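You operate a simulated robot arm through the tools that you are given. There is no shell and no other tool.

The job below is to be done with a simulated two-armed robot. You get a single attempt, and the scene is never put back.

Task
Swap the dull strip for the bright one on a dusted end board.
Fine: dull strip on the strip bars; dust with the dust pad before sticking and stand it back; press both ends; shoot the strip keeper, pinching no finger. Set down upright: dull strip. What is to be rubbed or washed off counts as gone when no trace of it is left.

Only the result counts: the job must be done as asked and must still hold three seconds after the hand-in. Knocking over, shifting, dropping, spilling or breaking anything else fails it.

Robot
Two 7-joint arms with fingered hands on one trunk that stands fixed in place. Base frame: the origin is at the foot of the trunk, x ahead of it, y to its left, z up. Lengths are in m, angles in rad, forces in N, time in s.
The left shoulder is at [0.07, 0.157, 1.302], the right one opposite. With the tool pointing down near the work surface each hand reaches from about 0.1 to 0.78 m from the base axis, measured 20 degrees to its own side. Payload 5 kg a hand.
Tool frame (each hand has its own): the origin (TCP) lies between the finger pads and is the grasp point; the fingertips stand 0.031 m ahead of it; z points along the fingers, y is the line along which they close. The gripper opens to 0.156 m. The gripper's body begins 0.088 m behind the TCP. The gripper is a hand of 4 fingers: y runs from the thumb to the fingers, the wrist lies at [0, 0, -0.249] in the tool frame.
Orientation is that of the tool frame in the base frame, as a unit quaternion [w, x, y, z]. With the fingers straight down and closing along the base's y, the tool's x points along the base's -x, its y along +y and its z along -z.

Tools
- The arms move only by the tool nudge_tool. It takes "left_deltas", "right_deltas" or both (then of equal length, played together; a hand with none holds still); each is a list that holds one entry, the list of rows, each a list of 6 numbers: the shift along the base's x, y, z in m, then the turn, a rotation vector about the base's x, y, z in degrees. In form: [[[x, y, z, rx, ry, rz], ...]]. A call has 1 to 20 rows; each row shifts and turns the commanded pose from where the row before left it. Each row takes 0.2 s and may step no farther than 0.05 m and 0.15 rad from the row before; otherwise, the whole call is refused. Where a pose cannot be reached the arm comes as near as it can. A force on the tool above 40 N (or 10 N above the force at the start of the call, whichever is more), or a blocked arm, ends the call early, and 0.2 s more pass. In this call time passes only in rows, and 0.2 s behind the last. It gives the time, the measured TCP pose, the force on the tool (base axes), the opening and the grip force at its end, in the units of the frame above (readings bear some noise), with the torque about the TCP (base axes, N m) and any sound that the robot's microphone picked up.
- Cameras (640 x 400 px; columns grow to the right, rows downward): "scene" is now at [0.1148, -0.0418, 1.5082]; the picture's right is [-0.55, -0.84, -0.00], its down [-0.65, 0.43, -0.62] and it looks along [0.52, -0.34, -0.78] (base axes); focal length 336 px, centre (320, 200). "left" rides on the left gripper at [-0.072, 0.002, -0.111] in its tool frame; the picture's right is [-0.02, -1.00, 0.00], its down [0.84, -0.02, -0.54] and it looks along [0.54, -0.01, 0.84] (tool axes); focal length 234 px, centre (320, 200). "right" rides on the right gripper at [0.072, 0.002, -0.111] in its tool frame; the picture's right is [-0.02, 1.00, 0.00], its down [-0.84, -0.02, -0.54] and it looks along [-0.54, -0.01, 0.84] (tool axes); focal length 234 px, centre (320, 200). There is no depth. A picture from a camera that has moved, and an enlarged one, comes with that camera's place and axes in the base frame and with its lens.
- get_image(camera): a new picture of that camera. It takes no simulated time.
- slide_trunk(by): slides the trunk up (or, below 0, down) by that many m; the arms and the scene camera ride with it, the base frame stays. It gives what a move gives, with no picture.
- move_fingers(finger1, finger2, finger3, thumb_bend, hand): sets how far each is bent, from 0 (flat) to 1 (curled in); at 0.3 the hand is open as for a grip, at 0.7 the pads meet at the TCP. One left out holds its place. A second passes; each finger stops where it meets its share of the squeeze, and holds until it gets a number again. It is the only way to open and close the hand. It gives what a move gives, with no picture; readings hold the bend of each and the force on the fingers (four entries, about 0 where the hand has none), thumb and palm.
- pan_tilt(pan, tilt): turns the head with the scene camera to pan (to the left, within 1.501 rad either way) and tilt (down, from -0.506 to 1.204), counted from straight ahead of the robot. It gives what a move gives.
- close_up(camera, box): a new picture of the part [left, top, right, bottom] of that camera's present view, enlarged. It takes no simulated time.
- hand_in(): hands the job in; it is judged then, once.

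Nothing tells you positions but the pictures and the camera data. Unless the task says otherwise, let go and move clear before handing in.

The tools are called after "Request:" as a command line: name --argument value ..., lists and objects as JSON in quotes. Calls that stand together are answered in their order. nudge_tool: Moves the arms, as the interface text tells. Its arguments: {"type":"object","properties":{"left_deltas":{"type":"array","items":{"type":"array","items":{"type":"array","items":{"type":"number"}}}},"right_deltas":{"type":"array","items":{"type":"array","items":{"type":"array","items":{"type":"number"}}}}},"required":[]} The other tools are called the same way: slide_trunk (by) slides the trunk up or down; move_fingers (finger1, finger2, finger3, thumb_bend, hand) moves the fingers one by one; pan_tilt (pan, tilt) turns the head that bears the scene camera; get_image (camera) takes a picture; close_up (camera, box) takes an enlarged picture of a part of a camera's view; hand_in () hands the job in.

At the start:

```text
time: 0.0
left_eef_pos: [0.5983, 0.0116, 0.8864]
left_orientation: [0.0, 0.0, 1.0, 0.001]
left_force: [0.6, -0.8, -0.1]
left_ft_torque: [0.0, -0.02, -0.01]
left_grip_width: 0.156
left_grasp_force: 0.0
left_shape: jaw
left_bend: [0.3, 0.3, 0.3, 0.3]
left_finger forces: [0.0, 0.0, 0.0, 0.0, 0.0, 0.0]
right_eef_pos: [0.3811, -0.4777, 0.9118]
right_orientation: [-0.001, 0.0, 1.0, 0.0]
right_force: [-0.1, -0.8, -0.3]
right_ft_torque: [0.01, 0.03, -0.01]
right_grip_width: 0.1559
right_grasp_force: 0.0
right_shape: jaw
right_bend: [0.3, 0.3, 0.3, 0.3]
right_finger forces: [0.0, 0.0, 0.1, 0.0, 0.0, 0.0]
trunk travel left (down, up): [-0.688, 0.252]
head pan, tilt: [-0.581, 0.899]
```

scene: 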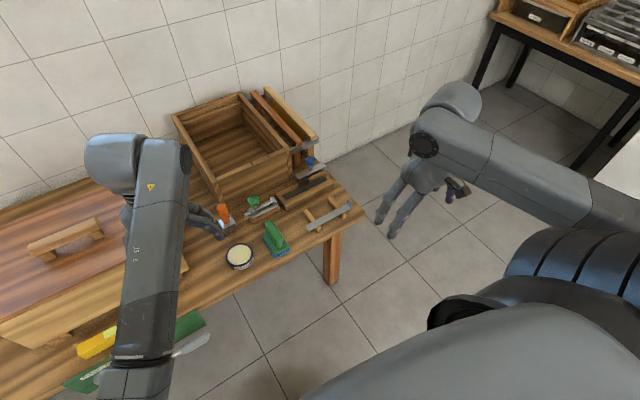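
right: 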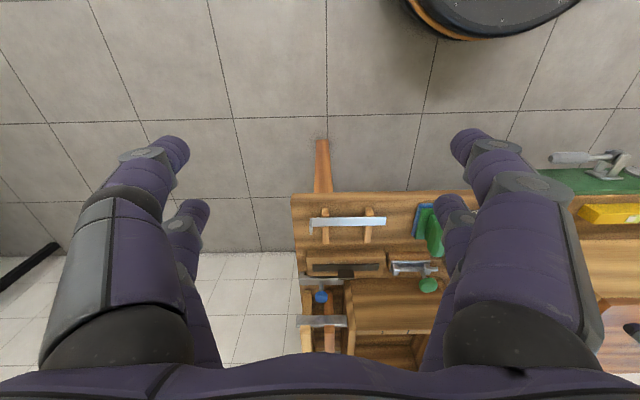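
left: 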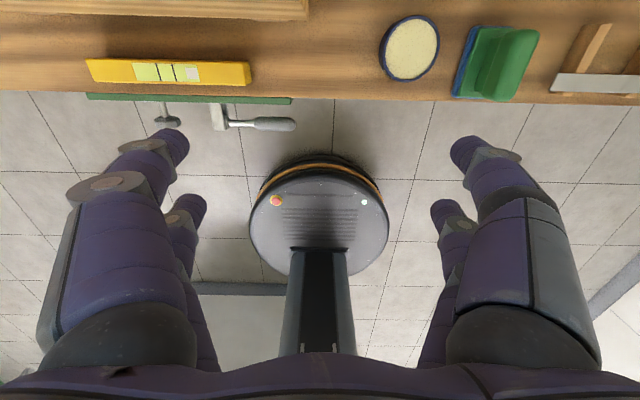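

I see a workbench ahead and to the right with a wooden box, two end boards with metal pieces, a green-handled pad, strip bars with a strip and a keeper. I will take close-ups first to tell these things apart.

Request:
close_up --camera "scene" --box '[160, 70, 370, 280]'

Request:
close_up --camera "right" --box '[280, 180, 480, 370]'

Request:
get_image --camera "scene"

```text
1.90 times, centred on (265, 175) of scene
camera zoom: at [0.1148, -0.0418, 1.5082], right [-0.55, -0.84, 0.0], down [-0.65, 0.43, -0.62], along [0.52, -0.34, -0.78], focal length 641 px, centre (425, 248)
```

zoom: 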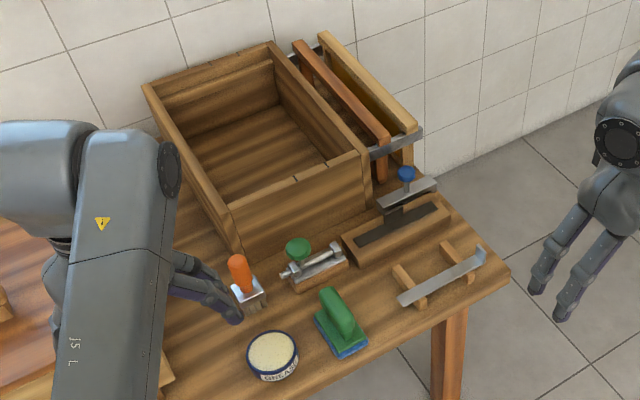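

```text
2.11 times, centred on (380, 275) of right
camera zoom: at [0.3075, -0.4757, 1.0238], right [0.02, 1.0, 0.0], down [0.84, -0.02, 0.54], along [0.54, -0.01, -0.84], focal length 493 px, centre (194, 42)
```

zoom: 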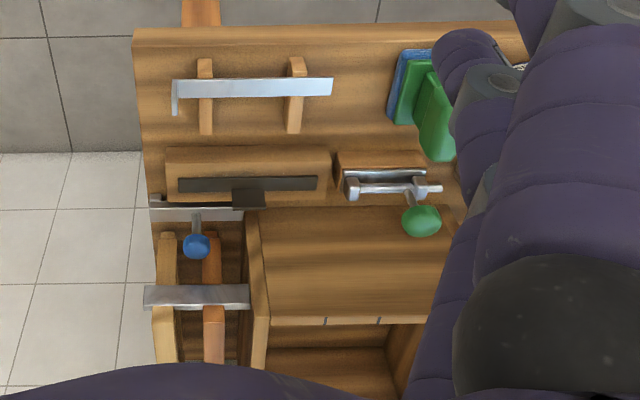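

```text
taken
camera scene: at [0.1148, -0.0418, 1.5082], right [-0.55, -0.84, 0.0], down [-0.65, 0.43, -0.62], along [0.52, -0.34, -0.78], focal length 336 px, centre (320, 200)
```

scene: 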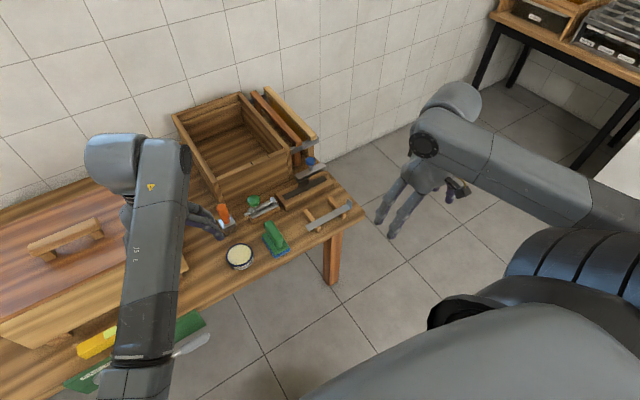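

The bench carries a block with a dark strip, a bright strip on two bars, a bolt with a green knob, and a blue knob by the box. I'll move the left arm out of the view and look more closely before touching anything.

Request:
nudge_tool --left_deltas '[[[-0.02, 0.04, 0.02, 0, 0, 0], [-0.02, 0.04, 0.02, 0, 0, 0], [-0.02, 0.04, 0.02, 0, 0, 0], [-0.02, 0.04, 0.02, 0, 0, 0], [-0.02, 0.04, 0.01, 0, 0, 0], [-0.02, 0.04, 0.0, 0, 0, 0], [-0.02, 0.04, 0, 0, 0, 0], [-0.02, 0.04, 0, 0, 0, 0]]]' --right_deltas '[[[0, 0, 0.02, 0, 0, 0], [0, 0, 0.02, 0, 0, 0], [0, 0, 0.02, 0, 0, 0], [0, 0.02, 0.0, 0, 0, 0], [0, 0.02, 0.0, 0, 0, 0], [0, 0.02, 0.0, 0, 0, 0], [0, 0.0, 0.0, 0, 0, 0], [0, 0.0, 0.0, 0, 0, 0]]]'

Request:
get_image --camera "scene"

Request:
get_image --camera "right"

Request:
close_up --camera "scene" --box '[200, 140, 360, 280]'

```text
time: 1.8
left_eef_pos: [0.4372, 0.3302, 0.9765]
left_orientation: [0.0, 0.001, 1.0, 0.0]
left_force: [-0.1, 0.3, 1.1]
left_ft_torque: [-0.01, -0.04, 0.03]
left_grip_width: 0.156
left_grasp_force: 0.0
left_shape: jaw
left_bend: [0.3, 0.3, 0.3, 0.3]
left_finger forces: [0.0, 0.1, 0.0, 0.0, 0.0, 0.0]
right_eef_pos: [0.3794, -0.4166, 0.9745]
right_orientation: [0.001, 0.001, 1.0, -0.001]
right_force: [-0.1, 0.9, 0.7]
right_ft_torque: [-0.05, -0.06, 0.03]
right_grip_width: 0.1558
right_grasp_force: 0.1
right_shape: jaw
right_bend: [0.3, 0.3, 0.3, 0.3]
right_finger forces: [0.1, 0.0, 0.0, 0.0, 0.0, 0.0]
trunk travel left (down, up): [-0.688, 0.252]
head pan, tilt: [-0.581, 0.899]
```

```text
taken
camera scene: at [0.1134, -0.0405, 1.5084], right [-0.55, -0.84, 0.0], down [-0.65, 0.43, -0.62], along [0.52, -0.34, -0.78], focal length 336 px, centre (320, 200)
```

scene: 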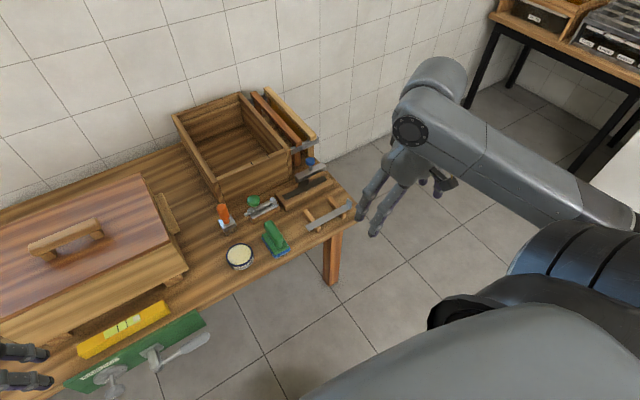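

```text
taken
camera right: at [0.3068, -0.4145, 1.0845], right [0.03, 1.0, 0.0], down [0.84, -0.02, 0.55], along [0.55, -0.01, -0.84], focal length 234 px, centre (320, 200)
```

right: 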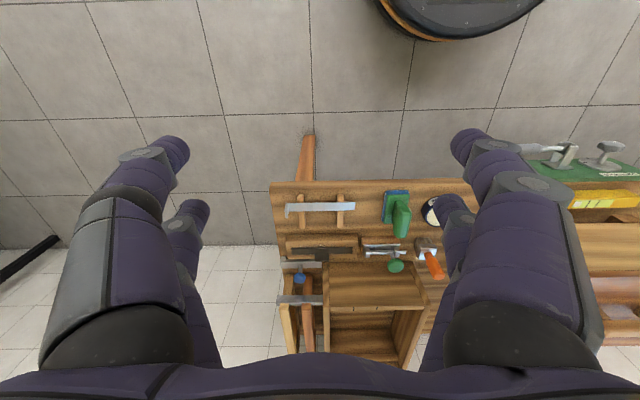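

```text
2.86 times, centred on (280, 210) of scene
camera zoom: at [0.1134, -0.0405, 1.5084], right [-0.55, -0.84, 0.0], down [-0.65, 0.43, -0.62], along [0.52, -0.34, -0.78], focal length 962 px, centre (434, 171)
```

zoom: 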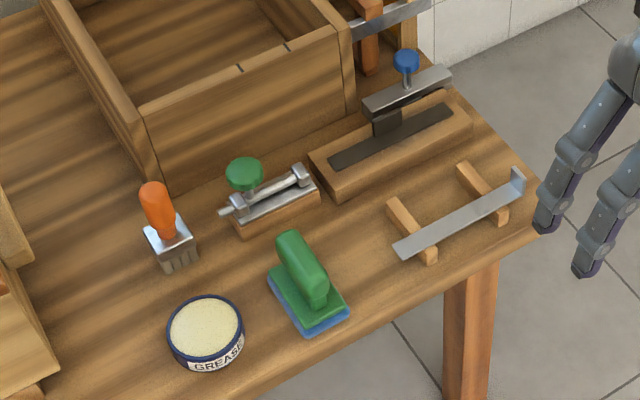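

The bench top seems to be near z = 0.59, with the bright strip at about x 0.635, y -0.34 to -0.50. I'll bring the right wrist camera closer from above and lower the scene camera's aim for detail.

Request:
nudge_tool --right_deltas '[[[0.034, -0.005, -0.02, 0, 0, 0], [0.034, -0.005, -0.02, 0, 0, 0], [0.034, -0.005, -0.02, 0, 0, 0], [0.034, -0.005, -0.02, 0, 0, 0], [0.034, -0.004, -0.02, 0, 0, 0]]]'

Request:
get_image --camera "right"

Request:
close_up --camera "right" --box '[180, 130, 460, 305]'

Request:
get_image --camera "scene"

```text
time: 3.0
left_eef_pos: [0.4404, 0.331, 0.9756]
left_orientation: [0.0, 0.002, 1.0, 0.001]
left_force: [0.2, -0.8, 0.2]
left_ft_torque: [-0.02, 0.01, -0.01]
left_grip_width: 0.1561
left_grasp_force: 0.0
left_shape: jaw
left_bend: [0.3, 0.3, 0.3, 0.3]
left_finger forces: [0.0, 0.0, 0.0, 0.0, 0.0, 0.0]
right_eef_pos: [0.5486, -0.4387, 0.871]
right_orientation: [-0.001, 0.001, 1.0, 0.0]
right_force: [0.1, -0.5, -0.1]
right_ft_torque: [-0.02, 0.02, -0.02]
right_grip_width: 0.1557
right_grasp_force: 0.0
right_shape: jaw
right_bend: [0.3, 0.3, 0.3, 0.3]
right_finger forces: [0.0, 0.1, 0.0, 0.0, 0.0, 0.0]
trunk travel left (down, up): [-0.688, 0.252]
head pan, tilt: [-0.581, 0.899]
```

```text
taken
camera right: at [0.4781, -0.4388, 0.9823], right [0.03, 1.0, 0.0], down [0.84, -0.02, 0.54], along [0.54, -0.01, -0.84], focal length 234 px, centre (320, 200)
```

right: 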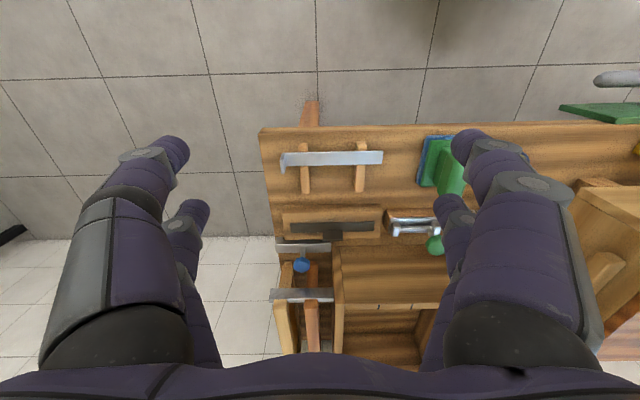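

```text
2.29 times, centred on (320, 218) of right
camera zoom: at [0.4781, -0.4388, 0.9823], right [0.03, 1.0, 0.0], down [0.84, -0.02, 0.54], along [0.54, -0.01, -0.84], focal length 535 px, centre (320, 160)
```

zoom: 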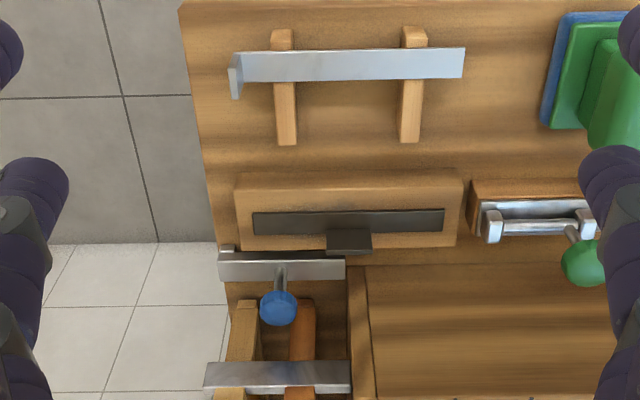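

```text
taken
camera scene: at [0.1167, -0.0415, 1.5081], right [-0.55, -0.84, 0.0], down [-0.65, 0.43, -0.62], along [0.52, -0.34, -0.78], focal length 336 px, centre (320, 200)
```

scene: 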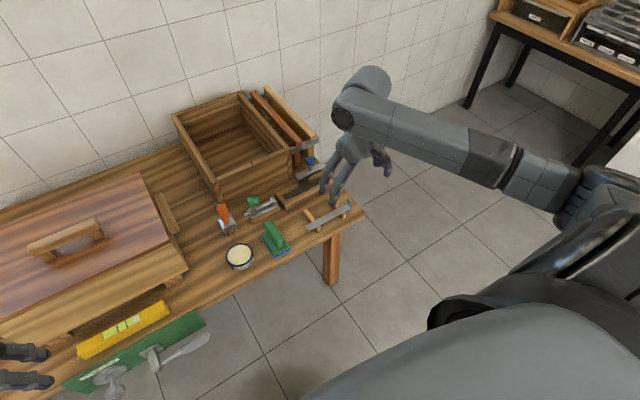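

I'm now above the bench; a dark strip lies on the wooden block, and a blue-knobbed metal piece stands behind it. I'll zoom strongly into each to read the mechanism.

Request:
close_up --camera "right" --box '[265, 195, 395, 276]'

Request:
close_up --camera "scene" --box '[230, 130, 350, 210]'

Request:
close_up --camera "right" --box '[260, 230, 360, 310]'

Request:
close_up --camera "scene" --box '[240, 80, 340, 150]'

```text
4.92 times, centred on (330, 236) of right
camera zoom: at [0.4781, -0.4388, 0.9823], right [0.03, 1.0, 0.0], down [0.84, -0.02, 0.54], along [0.54, -0.01, -0.84], focal length 1153 px, centre (271, 25)
```

zoom: 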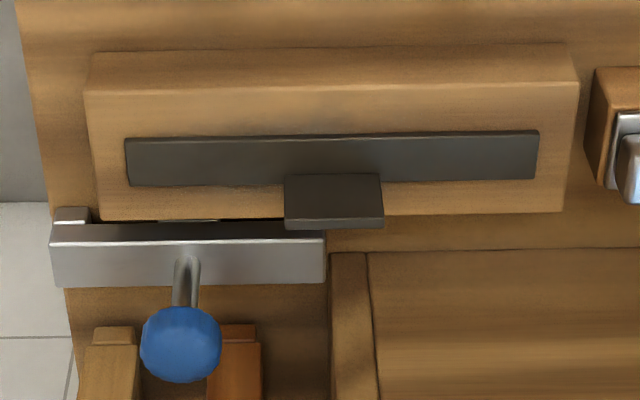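

```text
5.00 times, centred on (290, 170) of scene
camera zoom: at [0.1167, -0.0415, 1.5081], right [-0.55, -0.84, 0.0], down [-0.65, 0.43, -0.62], along [0.52, -0.34, -0.78], focal length 1683 px, centre (470, 350)
```

zoom: 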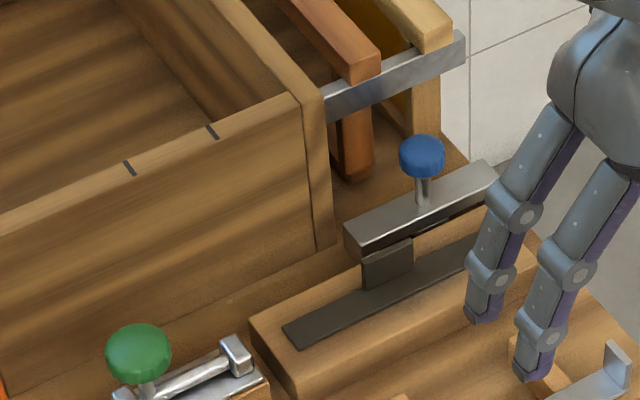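

```text
5.00 times, centred on (310, 270) of right
camera zoom: at [0.4781, -0.4388, 0.9823], right [0.03, 1.0, 0.0], down [0.84, -0.02, 0.54], along [0.54, -0.01, -0.84], focal length 1171 px, centre (370, -150)
```

zoom: 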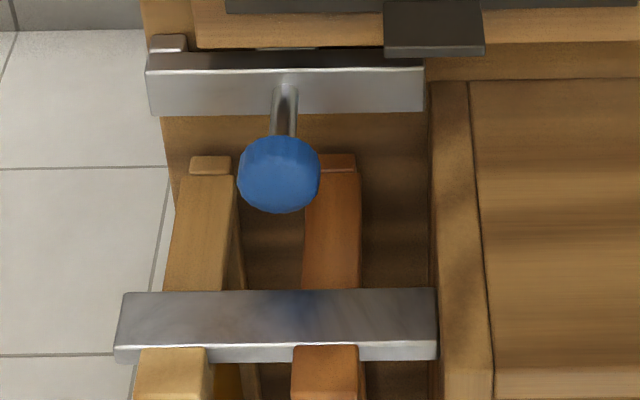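

```text
5.71 times, centred on (290, 115) of scene
camera zoom: at [0.1167, -0.0415, 1.5081], right [-0.55, -0.84, 0.0], down [-0.65, 0.43, -0.62], along [0.52, -0.34, -0.78], focal length 1923 px, centre (491, 686)
```

zoom: 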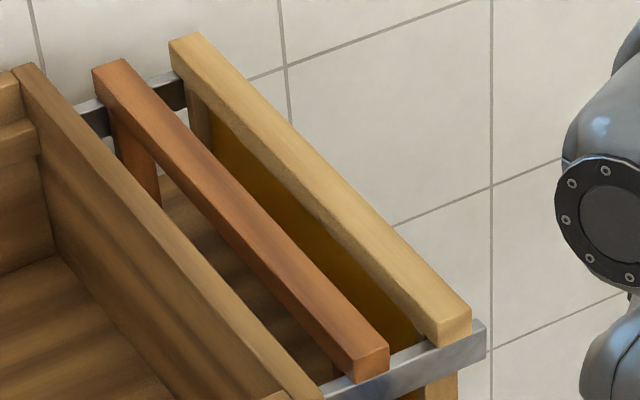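

The block with the dark tabbed strip looks like the end board, with a blue-knobbed bar behind it. I need a lower view of both knobbed mechanisms, so I will tilt the right hand forward for a flatter look.

Request:
nudge_tool --right_deltas '[[[0, 0, -0.01, 0, -8, 0], [0, 0, -0.015, 0, -8, 0], [0, 0, -0.015, 0, -8, 0], [0, 0, -0.015, 0, -8, 0], [0, 0, -0.015, 0, -8, 0]]]'

Request:
get_image --camera "right"

Request:
close_up --camera "right" --box '[220, 100, 440, 240]'

```text
time: 4.2
left_eef_pos: [0.4386, 0.3306, 0.9775]
left_orientation: [0.0, 0.0, 1.0, 0.001]
left_force: [1.0, 0.5, 0.2]
left_ft_torque: [-0.01, -0.01, -0.02]
left_grip_width: 0.1561
left_grasp_force: 0.0
left_shape: jaw
left_bend: [0.3, 0.3, 0.3, 0.3]
left_finger forces: [0.1, 0.0, 0.1, 0.1, 0.0, 0.1]
right_eef_pos: [0.5506, -0.44, 0.8052]
right_orientation: [0.344, 0.0, 0.939, 0.001]
right_force: [-0.1, 0.0, -0.5]
right_ft_torque: [-0.02, 0.03, 0.0]
right_grip_width: 0.1558
right_grasp_force: 0.1
right_shape: jaw
right_bend: [0.3, 0.3, 0.3, 0.3]
right_finger forces: [0.0, 0.1, 0.1, 0.1, 0.0, 0.0]
trunk travel left (down, up): [-0.688, 0.252]
head pan, tilt: [-0.581, 0.899]
```

```text
taken
camera right: at [0.4225, -0.4393, 0.842], right [0.02, 1.0, 0.02], down [0.29, -0.02, 0.96], along [0.96, -0.01, -0.29], focal length 234 px, centre (320, 200)
```

right: 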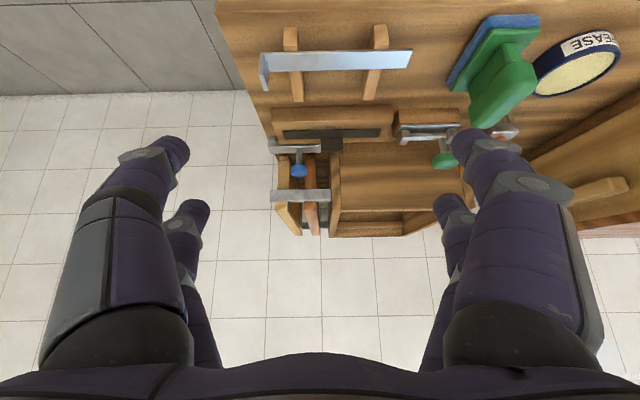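

```text
2.86 times, centred on (330, 170) of right
camera zoom: at [0.4225, -0.4393, 0.842], right [0.02, 1.0, 0.02], down [0.29, -0.02, 0.96], along [0.96, -0.01, -0.29], focal length 669 px, centre (291, 286)
```

zoom: 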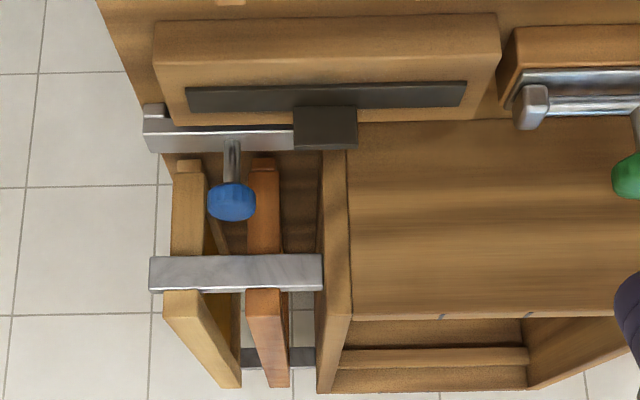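

The dull strip (about 0.17 x 0.023 m, with a lug at its middle) lies on the block at x≈0.785, y≈-0.42, top z≈0.61, and the bench top is at about 0.578. That is far out for the shoulder, so I'll pull both hands back and lower the trunk.

Request:
nudge_tool --left_deltas '[[[-0.01, 0, 0.03, 0, 0, 0], [-0.01, 0, 0.03, 0, 0, 0], [-0.01, 0, 0.03, 0, 0, 0], [-0.01, 0, 0.03, 0, 0, 0], [0, 0, 0.02, 0, 0, 0]]]' --right_deltas '[[[-0.03, 0, 0.045, 0, 0, 0], [-0.03, 0, 0.045, 0, 0, 0], [-0.03, 0, 0.045, 0, 0, 0], [-0.04, 0, 0.04, 0, 0, 0], [-0.04, 0, 0.02, 0, 0, 0]]]'

Request:
slide_trunk --by -0.3

Request:
get_image --camera "scene"

Request:
get_image --camera "right"

```text
refused: row 1 steps farther than a row can; nothing moved
```

```text
time: 7.2
left_eef_pos: [0.4384, 0.3305, 0.6762]
left_orientation: [-0.001, 0.0, 1.0, 0.0]
left_force: [-0.7, -0.5, 0.3]
left_ft_torque: [0.04, 0.0, -0.02]
left_grip_width: 0.1561
left_grasp_force: 0.0
left_shape: jaw
left_bend: [0.3, 0.3, 0.3, 0.3]
left_finger forces: [0.0, 0.0, 0.0, 0.0, 0.0, 0.1]
right_eef_pos: [0.5491, -0.4397, 0.5039]
right_orientation: [0.342, 0.0, 0.94, 0.0]
right_force: [0.0, -0.4, -1.1]
right_ft_torque: [0.01, -0.01, -0.01]
right_grip_width: 0.1559
right_grasp_force: 0.1
right_shape: jaw
right_bend: [0.3, 0.3, 0.3, 0.3]
right_finger forces: [0.0, 0.0, 0.0, 0.1, 0.0, 0.0]
trunk travel left (down, up): [-0.388, 0.552]
head pan, tilt: [-0.581, 0.899]
```

```text
taken
camera scene: at [0.1147, -0.0415, 1.2083], right [-0.55, -0.84, 0.0], down [-0.65, 0.43, -0.62], along [0.52, -0.34, -0.78], focal length 336 px, centre (320, 200)
```

scene: 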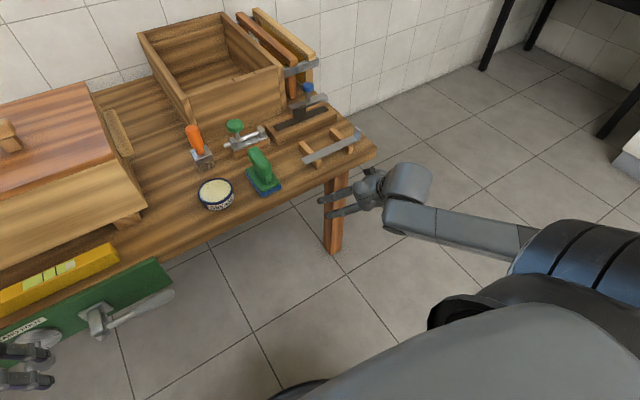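

```text
taken
camera right: at [0.4227, -0.4394, 0.5416], right [0.02, 1.0, 0.02], down [0.29, -0.02, 0.96], along [0.96, -0.01, -0.29], focal length 234 px, centre (320, 200)
```

right: 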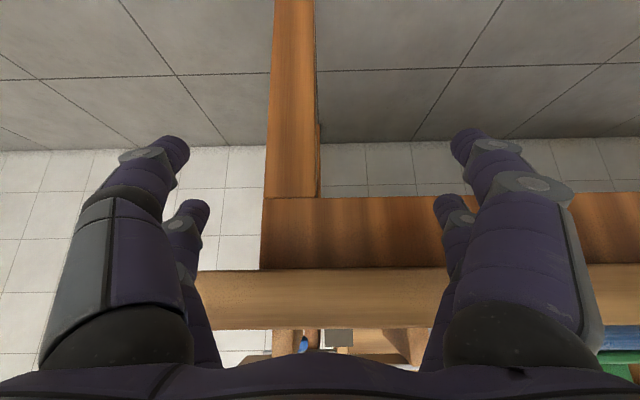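

My retract was refused yet the trunk slid, leaving the right hand just in front of the bench edge, luckily touching nothing. I'll back it straight off, then lift it, and dependent steps will go one at a time from now on.

Request:
nudge_tool --right_deltas '[[[-0.03, 0, 0, 0, 0, 0], [-0.04, 0, 0, 0, 0, 0], [-0.04, 0, 0.01, 0, 0, 0], [-0.02, 0, 0.04, 0, 0, 0], [0, 0, 0.045, 0, 0, 0], [0, 0, 0.045, 0, 0, 0], [0, 0, 0.045, 0, 0, 0], [0, 0, 0.045, 0, 0, 0], [0, 0, 0.045, 0, 0, 0]]]' --left_deltas '[[[-0.02, 0, 0.0, 0, 0, 0], [-0.02, 0, 0.02, 0, 0, 0], [0, 0, 0.03, 0, 0, 0], [0, 0, 0.03, 0, 0, 0], [0, 0, 0.03, 0, 0, 0], [0, 0, 0.03, 0, 0, 0], [0, 0, 0.02, 0, 0, 0], [0, 0, 0, 0, 0, 0], [0, 0, 0, 0, 0, 0]]]'

Request:
close_up --camera "scene" --box '[220, 80, 390, 186]'

Request:
close_up --camera "scene" --box '[260, 70, 345, 145]'

Request:
close_up --camera "scene" --box '[180, 100, 290, 200]'

Request:
get_image --camera "right"

```text
time: 9.2
left_eef_pos: [0.4138, 0.3307, 0.6834]
left_orientation: [0.0, 0.002, 1.0, 0.0]
left_force: [0.5, 0.2, 0.9]
left_ft_torque: [-0.02, -0.01, -0.01]
left_grip_width: 0.1561
left_grasp_force: 0.1
left_shape: jaw
left_bend: [0.3, 0.3, 0.3, 0.3]
left_finger forces: [0.0, 0.0, 0.0, 0.1, 0.0, 0.0]
left hand out of reach, approached as far as the arm can: row 2, 3, 4, 5, 6, 7
right_eef_pos: [0.4622, -0.4746, 0.6869]
right_orientation: [0.342, 0.001, 0.94, -0.001]
right_force: [0.0, 0.1, 0.6]
right_ft_torque: [0.02, 0.03, -0.04]
right_grip_width: 0.1559
right_grasp_force: 0.1
right_shape: jaw
right_bend: [0.3, 0.3, 0.3, 0.3]
right_finger forces: [0.1, 0.1, 0.1, 0.0, 0.0, 0.1]
right hand out of reach, approached as far as the arm can: row 6, 7, 8, 9
trunk travel left (down, up): [-0.388, 0.552]
head pan, tilt: [-0.581, 0.899]
```

```text
3.76 times, centred on (305, 133) of scene
camera zoom: at [0.1147, -0.0414, 1.2082], right [-0.55, -0.84, 0.0], down [-0.65, 0.43, -0.62], along [0.52, -0.34, -0.78], focal length 1267 px, centre (376, 452)
```

zoom: 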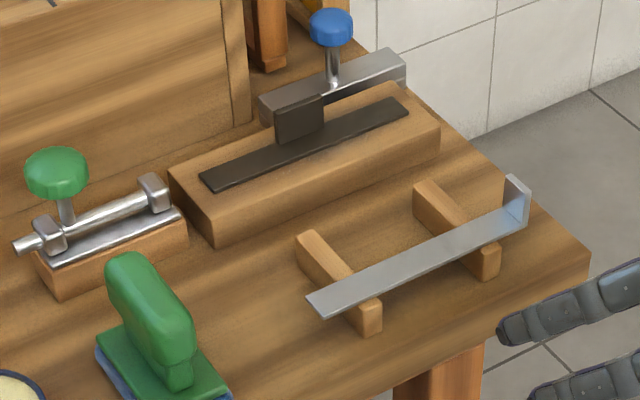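

```text
5.33 times, centred on (302, 108) of scene
camera zoom: at [0.1147, -0.0414, 1.2082], right [-0.55, -0.84, 0.0], down [-0.65, 0.43, -0.62], along [0.52, -0.34, -0.78], focal length 1795 px, centre (413, 693)
```

zoom: 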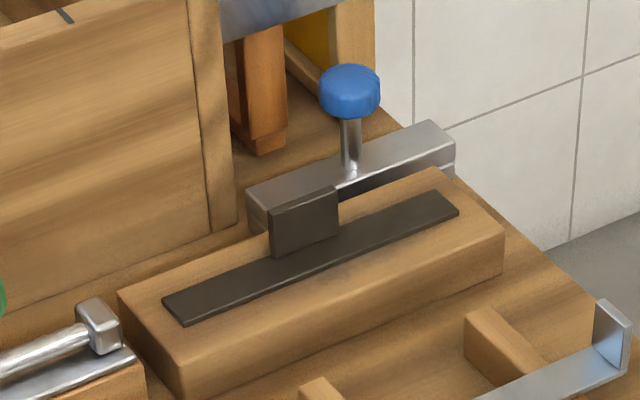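

```text
4.00 times, centred on (235, 150) of scene
camera zoom: at [0.1147, -0.0414, 1.2082], right [-0.55, -0.84, 0.0], down [-0.65, 0.43, -0.62], along [0.52, -0.34, -0.78], focal length 1346 px, centre (660, 400)
```

zoom: 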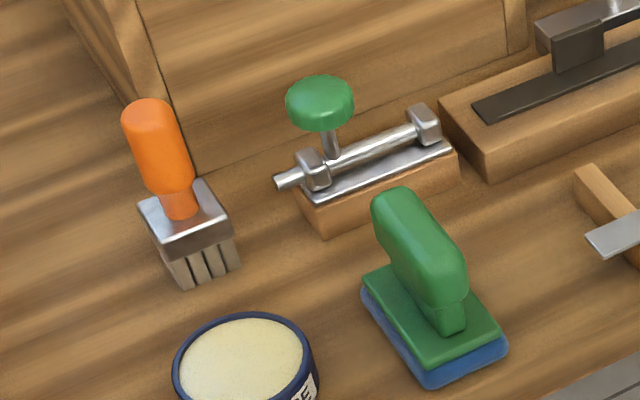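

```text
taken
camera right: at [0.3349, -0.4736, 0.7255], right [0.02, 1.0, 0.02], down [0.29, -0.02, 0.96], along [0.96, -0.01, -0.29], focal length 234 px, centre (320, 200)
```

right: 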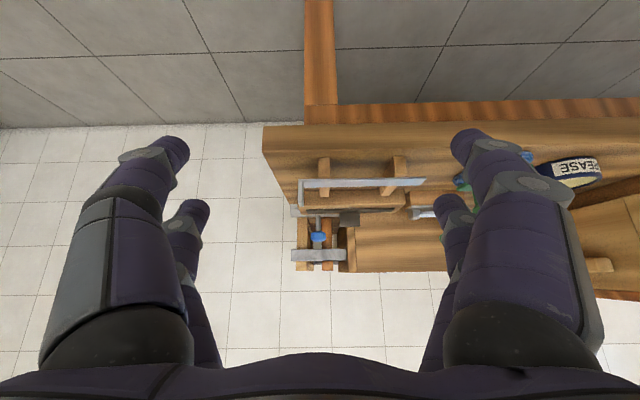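

The dull strip sits on the end board in line with the green-knobbed barrel bolt on its +y side, whose rod would slide over the strip's end. That bolt is therefore likely the strip keeper, and the bars have room for the dull strip behind the bright one. I'll bring the right hand back to upright over the bars and look again.

Request:
nudge_tool --right_deltas '[[[0.04, 0, 0.0, 0, 8, 0], [0.04, 0, 0.0, 0, 8, 0], [0.04, 0, 0.0, 0, 8, 0], [0.03, 0, 0.0, 0, 8, 0], [0.03, 0, 0.0, 0, 8, 0], [0, 0, 0, 0, 0, 0]]]'

Request:
get_image --camera "right"

Request:
get_image --camera "scene"

```text
time: 10.6
left_eef_pos: [0.4112, 0.3332, 0.6809]
left_orientation: [0.0, 0.0, 1.0, -0.003]
left_force: [0.4, 0.1, 0.0]
left_ft_torque: [-0.03, 0.02, 0.03]
left_grip_width: 0.1559
left_grasp_force: 0.0
left_shape: jaw
left_bend: [0.3, 0.3, 0.3, 0.3]
left_finger forces: [0.0, 0.1, 0.0, 0.1, 0.1, 0.0]
right_eef_pos: [0.6414, -0.4724, 0.6862]
right_orientation: [-0.001, 0.0, 1.0, -0.002]
right_force: [-0.6, 0.4, 0.1]
right_ft_torque: [-0.03, -0.01, -0.03]
right_grip_width: 0.1557
right_grasp_force: 0.0
right_shape: jaw
right_bend: [0.3, 0.3, 0.3, 0.3]
right_finger forces: [0.1, 0.1, 0.1, 0.0, 0.1, 0.0]
trunk travel left (down, up): [-0.388, 0.552]
head pan, tilt: [-0.581, 0.899]
```

```text
taken
camera right: at [0.5687, -0.4709, 0.7987], right [0.02, 1.0, 0.0], down [0.84, -0.02, 0.54], along [0.54, -0.02, -0.84], focal length 234 px, centre (320, 200)
```

right: 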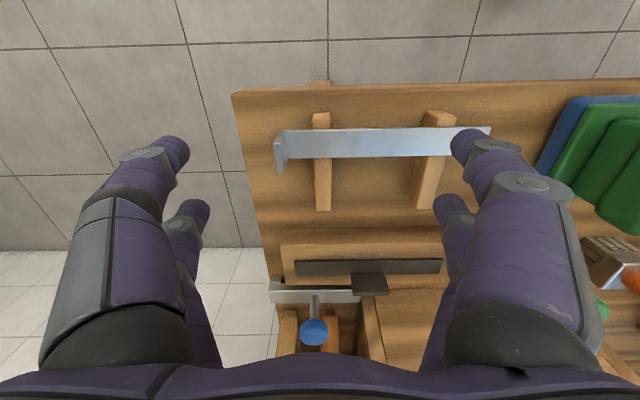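

```text
taken
camera scene: at [0.1148, -0.0374, 1.2082], right [-0.55, -0.84, 0.0], down [-0.65, 0.43, -0.62], along [0.52, -0.34, -0.78], focal length 336 px, centre (320, 200)
```

scene: 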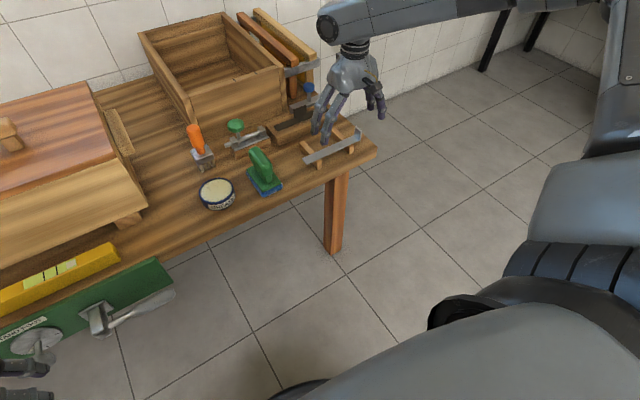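

The hand is upright above the bars with 4 cm to spare. I'll bend single fingers to learn which is which.

Request:
move_fingers --hand "right" --finger1 0.6

Request:
get_image --camera "right"

Request:
close_up --camera "scene" --box '[290, 30, 410, 170]'

Request:
move_fingers --hand "right" --thumb_bend 0.6

Request:
get_image --camera "right"

Request:
close_up --camera "scene" --box '[290, 30, 410, 170]'

Request:
move_fingers --hand "right" --finger2 0.6 --finger3 0.6

Request:
get_image --camera "right"

Request:
close_up --camera "scene" --box '[290, 30, 410, 170]'

```text
time: 11.6
left_eef_pos: [0.4114, 0.3293, 0.6829]
left_orientation: [0.0, -0.001, 1.0, 0.0]
left_force: [0.0, -0.6, -0.6]
left_ft_torque: [0.01, 0.02, 0.0]
left_grip_width: 0.1562
left_grasp_force: 0.1
left_shape: jaw
left_bend: [0.3, 0.3, 0.3, 0.3]
left_finger forces: [0.0, 0.0, 0.0, 0.0, 0.0, 0.0]
right_eef_pos: [0.6416, -0.474, 0.6873]
right_orientation: [0.0, 0.0, 1.0, 0.001]
right_force: [-0.2, -0.7, -1.0]
right_ft_torque: [0.02, 0.04, 0.0]
right_grip_width: 0.1015
right_grasp_force: 0.0
right_shape: fingers
right_bend: [0.6, 0.3, 0.3, 0.3]
right_finger forces: [0.1, 0.0, 0.0, 0.1, 0.0, 0.0]
trunk travel left (down, up): [-0.388, 0.552]
head pan, tilt: [-0.581, 0.899]
```

```text
taken
camera right: at [0.5688, -0.4736, 0.7972], right [0.02, 1.0, 0.0], down [0.84, -0.02, 0.54], along [0.54, -0.01, -0.84], focal length 234 px, centre (320, 200)
```

right: 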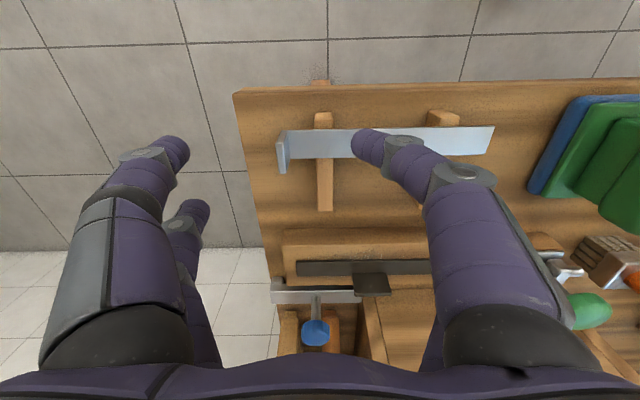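

```text
2.86 times, centred on (350, 100) of scene
camera zoom: at [0.1149, -0.0418, 1.2082], right [-0.55, -0.84, 0.0], down [-0.65, 0.43, -0.62], along [0.52, -0.34, -0.78], focal length 962 px, centre (234, 486)
```

zoom: 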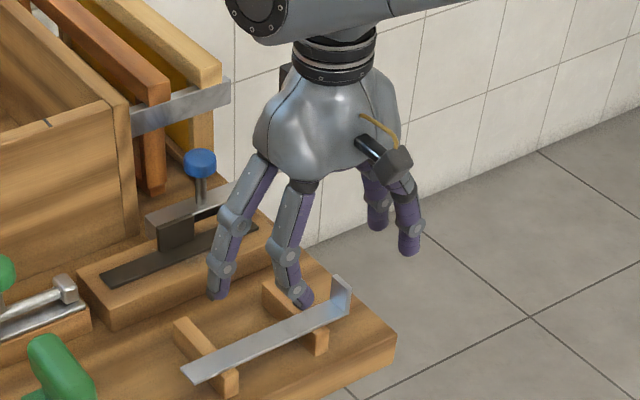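

```text
time: 12.6
left_eef_pos: [0.4118, 0.3309, 0.6834]
left_orientation: [-0.001, 0.0, 1.0, 0.0]
left_force: [-0.2, 0.3, 0.6]
left_ft_torque: [-0.03, 0.03, -0.02]
left_grip_width: 0.1559
left_grasp_force: 0.1
left_shape: jaw
left_bend: [0.3, 0.3, 0.3, 0.3]
left_finger forces: [0.0, 0.0, 0.0, 0.0, 0.0, 0.0]
right_eef_pos: [0.6417, -0.4732, 0.6868]
right_orientation: [0.0, 0.0, 1.0, -0.001]
right_force: [0.3, 1.1, 0.0]
right_ft_torque: [-0.03, 0.03, 0.01]
right_grip_width: 0.0421
right_grasp_force: 0.0
right_shape: fingers
right_bend: [0.6, 0.3, 0.3, 0.6]
right_finger forces: [0.0, 0.1, 0.0, 0.0, 0.0, 0.0]
trunk travel left (down, up): [-0.388, 0.552]
head pan, tilt: [-0.581, 0.899]
```

```text
taken
camera right: at [0.5688, -0.4734, 0.7973], right [0.02, 1.0, 0.0], down [0.84, -0.02, 0.54], along [0.54, -0.01, -0.84], focal length 234 px, centre (320, 200)
```

right: 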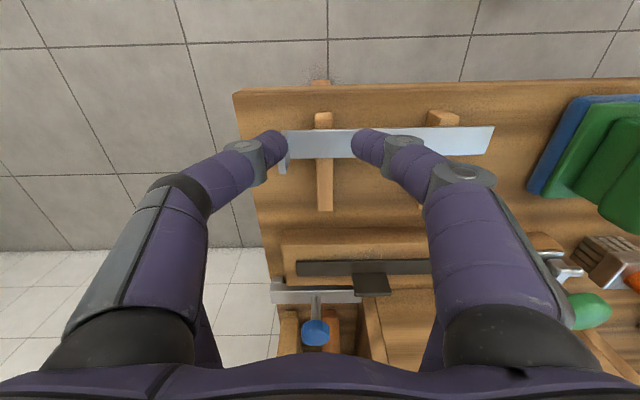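

```text
2.86 times, centred on (350, 100) of scene
camera zoom: at [0.1148, -0.0415, 1.2082], right [-0.55, -0.84, 0.0], down [-0.65, 0.43, -0.62], along [0.52, -0.34, -0.78], focal length 962 px, centre (234, 486)
```

zoom: 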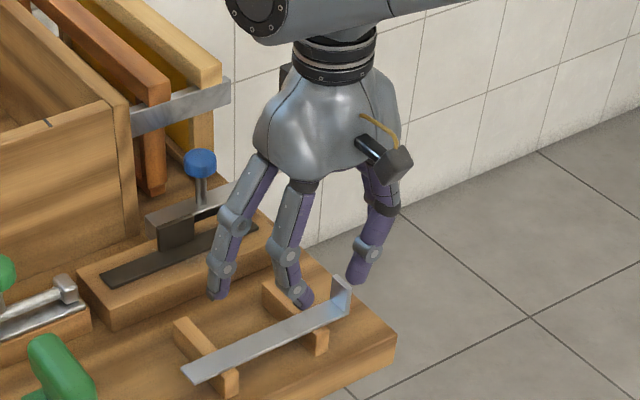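

```text
time: 13.6
left_eef_pos: [0.4121, 0.3302, 0.682]
left_orientation: [0.0, 0.0, 1.0, 0.0]
left_force: [0.4, -0.3, 0.1]
left_ft_torque: [-0.03, 0.01, 0.02]
left_grip_width: 0.1561
left_grasp_force: 0.1
left_shape: jaw
left_bend: [0.3, 0.3, 0.3, 0.3]
left_finger forces: [0.0, 0.0, 0.0, 0.0, 0.1, 0.0]
right_eef_pos: [0.6402, -0.4747, 0.6875]
right_orientation: [0.0, 0.001, 1.0, 0.0]
right_force: [-0.8, -0.3, -0.1]
right_ft_torque: [0.02, 0.02, 0.01]
right_grip_width: 0.0424
right_grasp_force: 0.1
right_shape: fingers
right_bend: [0.6, 0.6, 0.6, 0.6]
right_finger forces: [0.0, 0.1, 0.0, 0.1, 0.0, 0.0]
trunk travel left (down, up): [-0.388, 0.552]
head pan, tilt: [-0.581, 0.899]
```

```text
taken
camera right: at [0.5688, -0.4734, 0.7973], right [0.02, 1.0, 0.0], down [0.84, -0.02, 0.54], along [0.54, -0.01, -0.84], focal length 234 px, centre (320, 200)
```

right: 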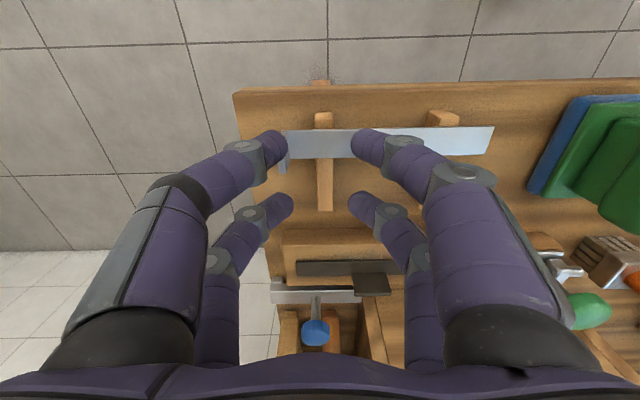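

```text
2.86 times, centred on (350, 100) of scene
camera zoom: at [0.1148, -0.0415, 1.2082], right [-0.55, -0.84, 0.0], down [-0.65, 0.43, -0.62], along [0.52, -0.34, -0.78], focal length 962 px, centre (234, 486)
```

zoom: 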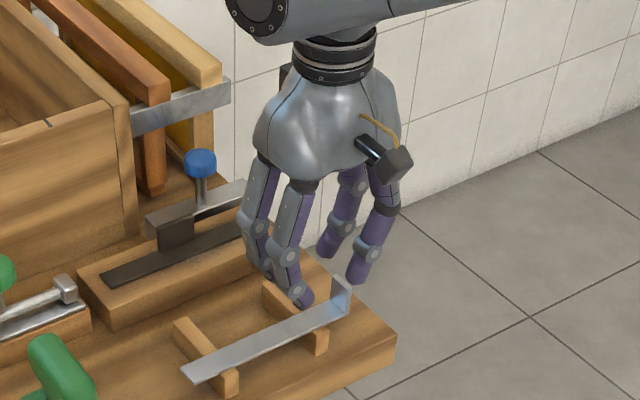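

The hand is two opposing pairs: finger1 against the thumb on the camera side, and fingers 2 and 3 opposing each other on the far side, the pairs about 0.024 m either side of the TCP. I'll lift a little and yaw the hand 90° so it can close across the strip's width.

Request:
nudge_tool --right_deltas '[[[0, 0, 0.03, 0, 0, 0], [0, 0, 0.03, 0, 0, 0], [0, 0.005, 0, 0, 0, 8.2], [0, 0.005, 0, 0, 0, 8.2], [0, 0.005, 0, 0, 0, 8.2], [0, 0.005, 0, 0, 0, 8.2], [0, 0.005, 0, 0, 0, 8.2], [0, 0.005, 0, 0, 0, 8.2], [0, 0.005, 0, 0, 0, 8.2], [0, 0.005, 0, 0, 0, 8.2], [0, 0.005, 0, 0, 0, 8.2], [0, 0.005, 0, 0, 0, 8.2], [0, 0.005, 0, 0, 0, 8.0], [0, 0, 0, 0, 0, 0]]]'

Request:
get_image --camera "right"

Request:
get_image --camera "scene"

```text
time: 16.6
left_eef_pos: [0.4119, 0.3302, 0.6825]
left_orientation: [0.001, 0.0, 1.0, 0.0]
left_force: [0.0, -0.6, -0.1]
left_ft_torque: [-0.01, 0.0, 0.0]
left_grip_width: 0.156
left_grasp_force: 0.0
left_shape: jaw
left_bend: [0.3, 0.3, 0.3, 0.3]
left_finger forces: [0.0, 0.0, 0.0, 0.0, 0.1, 0.0]
right_eef_pos: [0.6408, -0.419, 0.7471]
right_orientation: [0.0, 0.708, -0.707, 0.0]
right_force: [-0.2, 0.9, -0.3]
right_ft_torque: [0.0, -0.02, 0.0]
right_grip_width: 0.0423
right_grasp_force: 0.0
right_shape: fingers
right_bend: [0.6, 0.6, 0.6, 0.6]
right_finger forces: [0.0, 0.1, 0.0, 0.1, 0.1, 0.1]
trunk travel left (down, up): [-0.388, 0.552]
head pan, tilt: [-0.581, 0.899]
```

```text
taken
camera right: at [0.6394, -0.4928, 0.8576], right [-1.0, 0.02, 0.0], down [0.02, 0.84, 0.54], along [0.01, 0.54, -0.84], focal length 234 px, centre (320, 200)
```

right: 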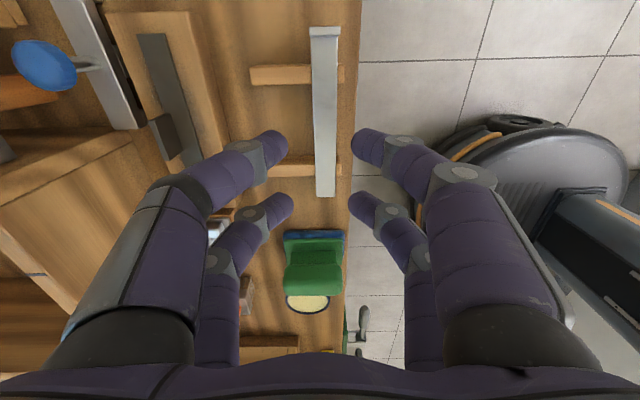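

```text
taken
camera scene: at [0.1148, -0.0415, 1.2082], right [-0.55, -0.84, 0.0], down [-0.65, 0.43, -0.62], along [0.52, -0.34, -0.78], focal length 336 px, centre (320, 200)
```

scene: 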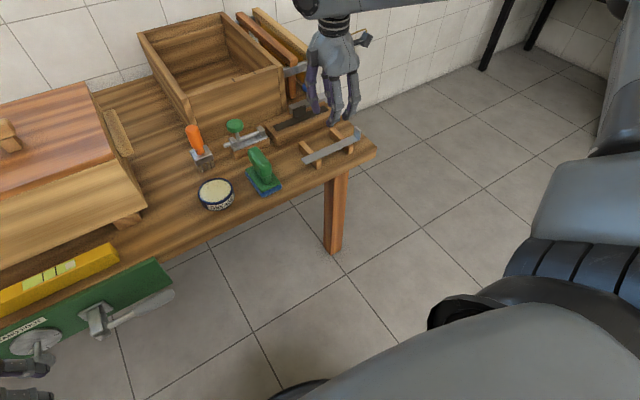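

The 90° yaw is reachable and the camera now looks along the strips. I'll zoom in to measure the lug, the block and both strips from this angle.

Request:
close_up --camera "right" --box '[60, 0, 260, 180]'

Request:
close_up --camera "right" --box '[240, 10, 400, 210]'

Request:
close_up --camera "scene" --box '[290, 120, 380, 175]'

```text
2.22 times, centred on (160, 90) of right
camera zoom: at [0.6394, -0.4928, 0.8576], right [-1.0, 0.02, 0.0], down [0.02, 0.84, 0.54], along [0.01, 0.54, -0.84], focal length 520 px, centre (676, 444)
```

zoom: 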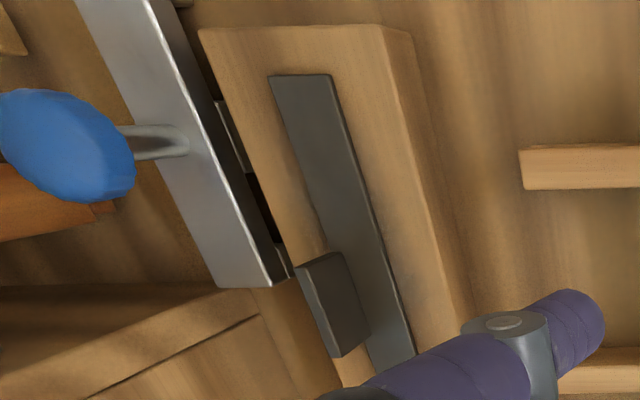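

```text
2.00 times, centred on (320, 110) of right
camera zoom: at [0.6394, -0.4928, 0.8576], right [-1.0, 0.02, 0.0], down [0.02, 0.84, 0.54], along [0.01, 0.54, -0.84], focal length 468 px, centre (320, 380)
```

zoom: 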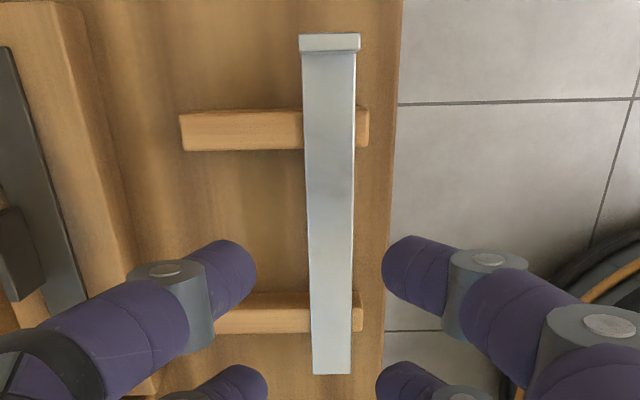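

```text
7.11 times, centred on (335, 148) of scene
camera zoom: at [0.1148, -0.0415, 1.2082], right [-0.55, -0.84, 0.0], down [-0.65, 0.43, -0.62], along [0.52, -0.34, -0.78], focal length 2393 px, centre (213, 573)
```

zoom: 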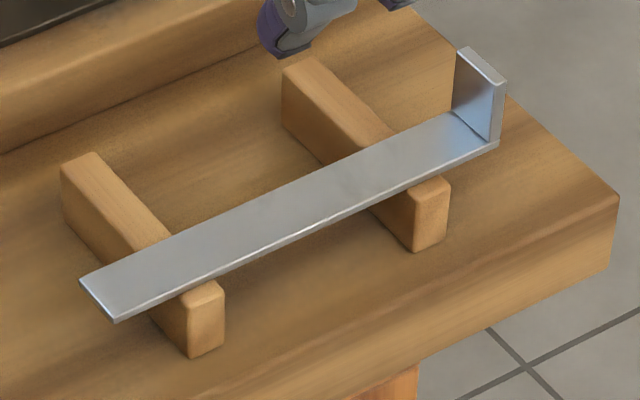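

The bars (x≈0.617–0.705, top z≈0.608) have free room behind the bright strip, and the dull strip's lug is at x≈0.79, y≈-0.42, top z≈0.644. I'll yaw back and hover so that the far finger pair straddles that lug.

Request:
nudge_tool --right_deltas '[[[0.01, 0, 0, 0, 0, -8.2], [0.01, 0, 0, 0, 0, -8.2], [0.01, 0, 0, 0, 0, -8.2], [0.01, 0, 0, 0, 0, -8.2], [0.01, 0, 0, 0, 0, -8.2], [0.01, 0, 0, 0, 0, -8.2], [0.01, 0, 0, 0, 0, -8.2], [0.015, 0, 0, 0, 0, -8.2], [0.015, 0, 0, 0, 0, -8.2], [0.015, 0, 0, 0, 0, -8.2], [0.0127, -0.001, 0, 0, 0, -8.0], [0, 0, 0, 0, 0, 0]]]'

Request:
move_fingers --hand "right" --finger1 0.5 --finger2 0.5 --finger3 0.5 --thumb_bend 0.5

Request:
get_image --camera "right"

Request:
close_up --camera "scene" --box '[240, 20, 400, 160]'

```text
time: 19.2
left_eef_pos: [0.4113, 0.3293, 0.6838]
left_orientation: [-0.001, 0.002, 1.0, 0.0]
left_force: [0.8, 0.7, 0.3]
left_ft_torque: [0.01, -0.02, -0.01]
left_grip_width: 0.1562
left_grasp_force: 0.1
left_shape: jaw
left_bend: [0.3, 0.3, 0.3, 0.3]
left_finger forces: [0.1, 0.0, 0.1, 0.0, 0.0, 0.0]
right_eef_pos: [0.7696, -0.4217, 0.7469]
right_orientation: [0.0, 0.002, 1.0, 0.0]
right_force: [-0.3, 0.1, 0.4]
right_ft_torque: [0.05, -0.02, 0.0]
right_grip_width: 0.0423
right_grasp_force: 0.1
right_shape: fingers
right_bend: [0.6, 0.6, 0.6, 0.6]
right_finger forces: [0.0, 0.0, 0.0, 0.0, 0.0, 0.0]
trunk travel left (down, up): [-0.388, 0.552]
head pan, tilt: [-0.581, 0.899]
```

```text
time: 20.2
left_eef_pos: [0.4108, 0.3298, 0.6831]
left_orientation: [0.0, 0.0, 1.0, 0.001]
left_force: [0.4, -0.9, 0.1]
left_ft_torque: [0.0, -0.01, 0.0]
left_grip_width: 0.1561
left_grasp_force: 0.0
left_shape: jaw
left_bend: [0.3, 0.3, 0.3, 0.3]
left_finger forces: [0.0, 0.0, 0.1, 0.1, 0.0, 0.0]
right_eef_pos: [0.7691, -0.4212, 0.7475]
right_orientation: [-0.001, 0.001, 1.0, 0.0]
right_force: [0.0, -0.4, 0.1]
right_ft_torque: [0.0, -0.02, 0.01]
right_grip_width: 0.0803
right_grasp_force: 0.0
right_shape: fingers
right_bend: [0.5, 0.5, 0.5, 0.5]
right_finger forces: [0.0, 0.0, 0.0, 0.0, 0.0, 0.0]
trunk travel left (down, up): [-0.388, 0.552]
head pan, tilt: [-0.581, 0.899]
```

```text
taken
camera right: at [0.6964, -0.4202, 0.8576], right [0.02, 1.0, 0.0], down [0.84, -0.02, 0.54], along [0.54, -0.01, -0.84], focal length 234 px, centre (320, 200)
```

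right: 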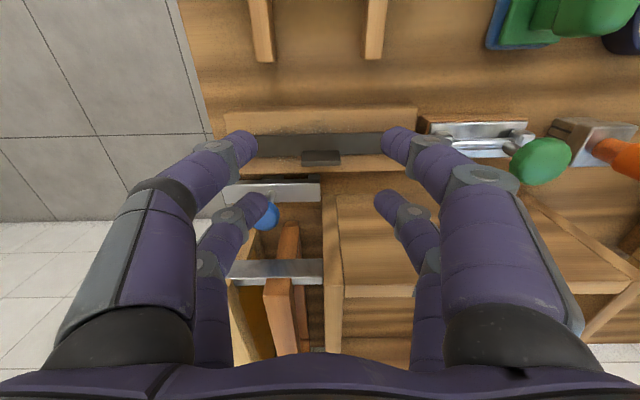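

```text
2.86 times, centred on (320, 90) of scene
camera zoom: at [0.1149, -0.0414, 1.2082], right [-0.55, -0.84, 0.0], down [-0.65, 0.43, -0.62], along [0.52, -0.34, -0.78], focal length 962 px, centre (320, 514)
```

zoom: 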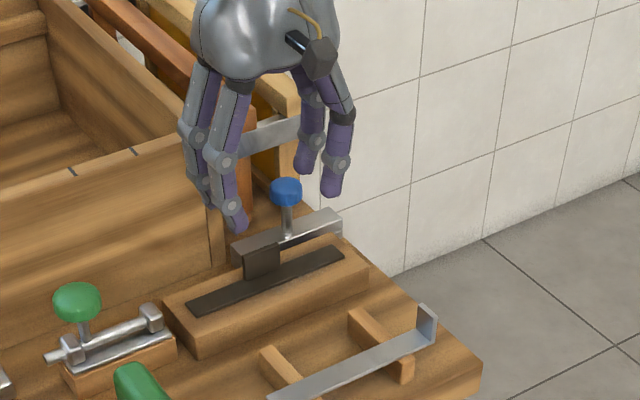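

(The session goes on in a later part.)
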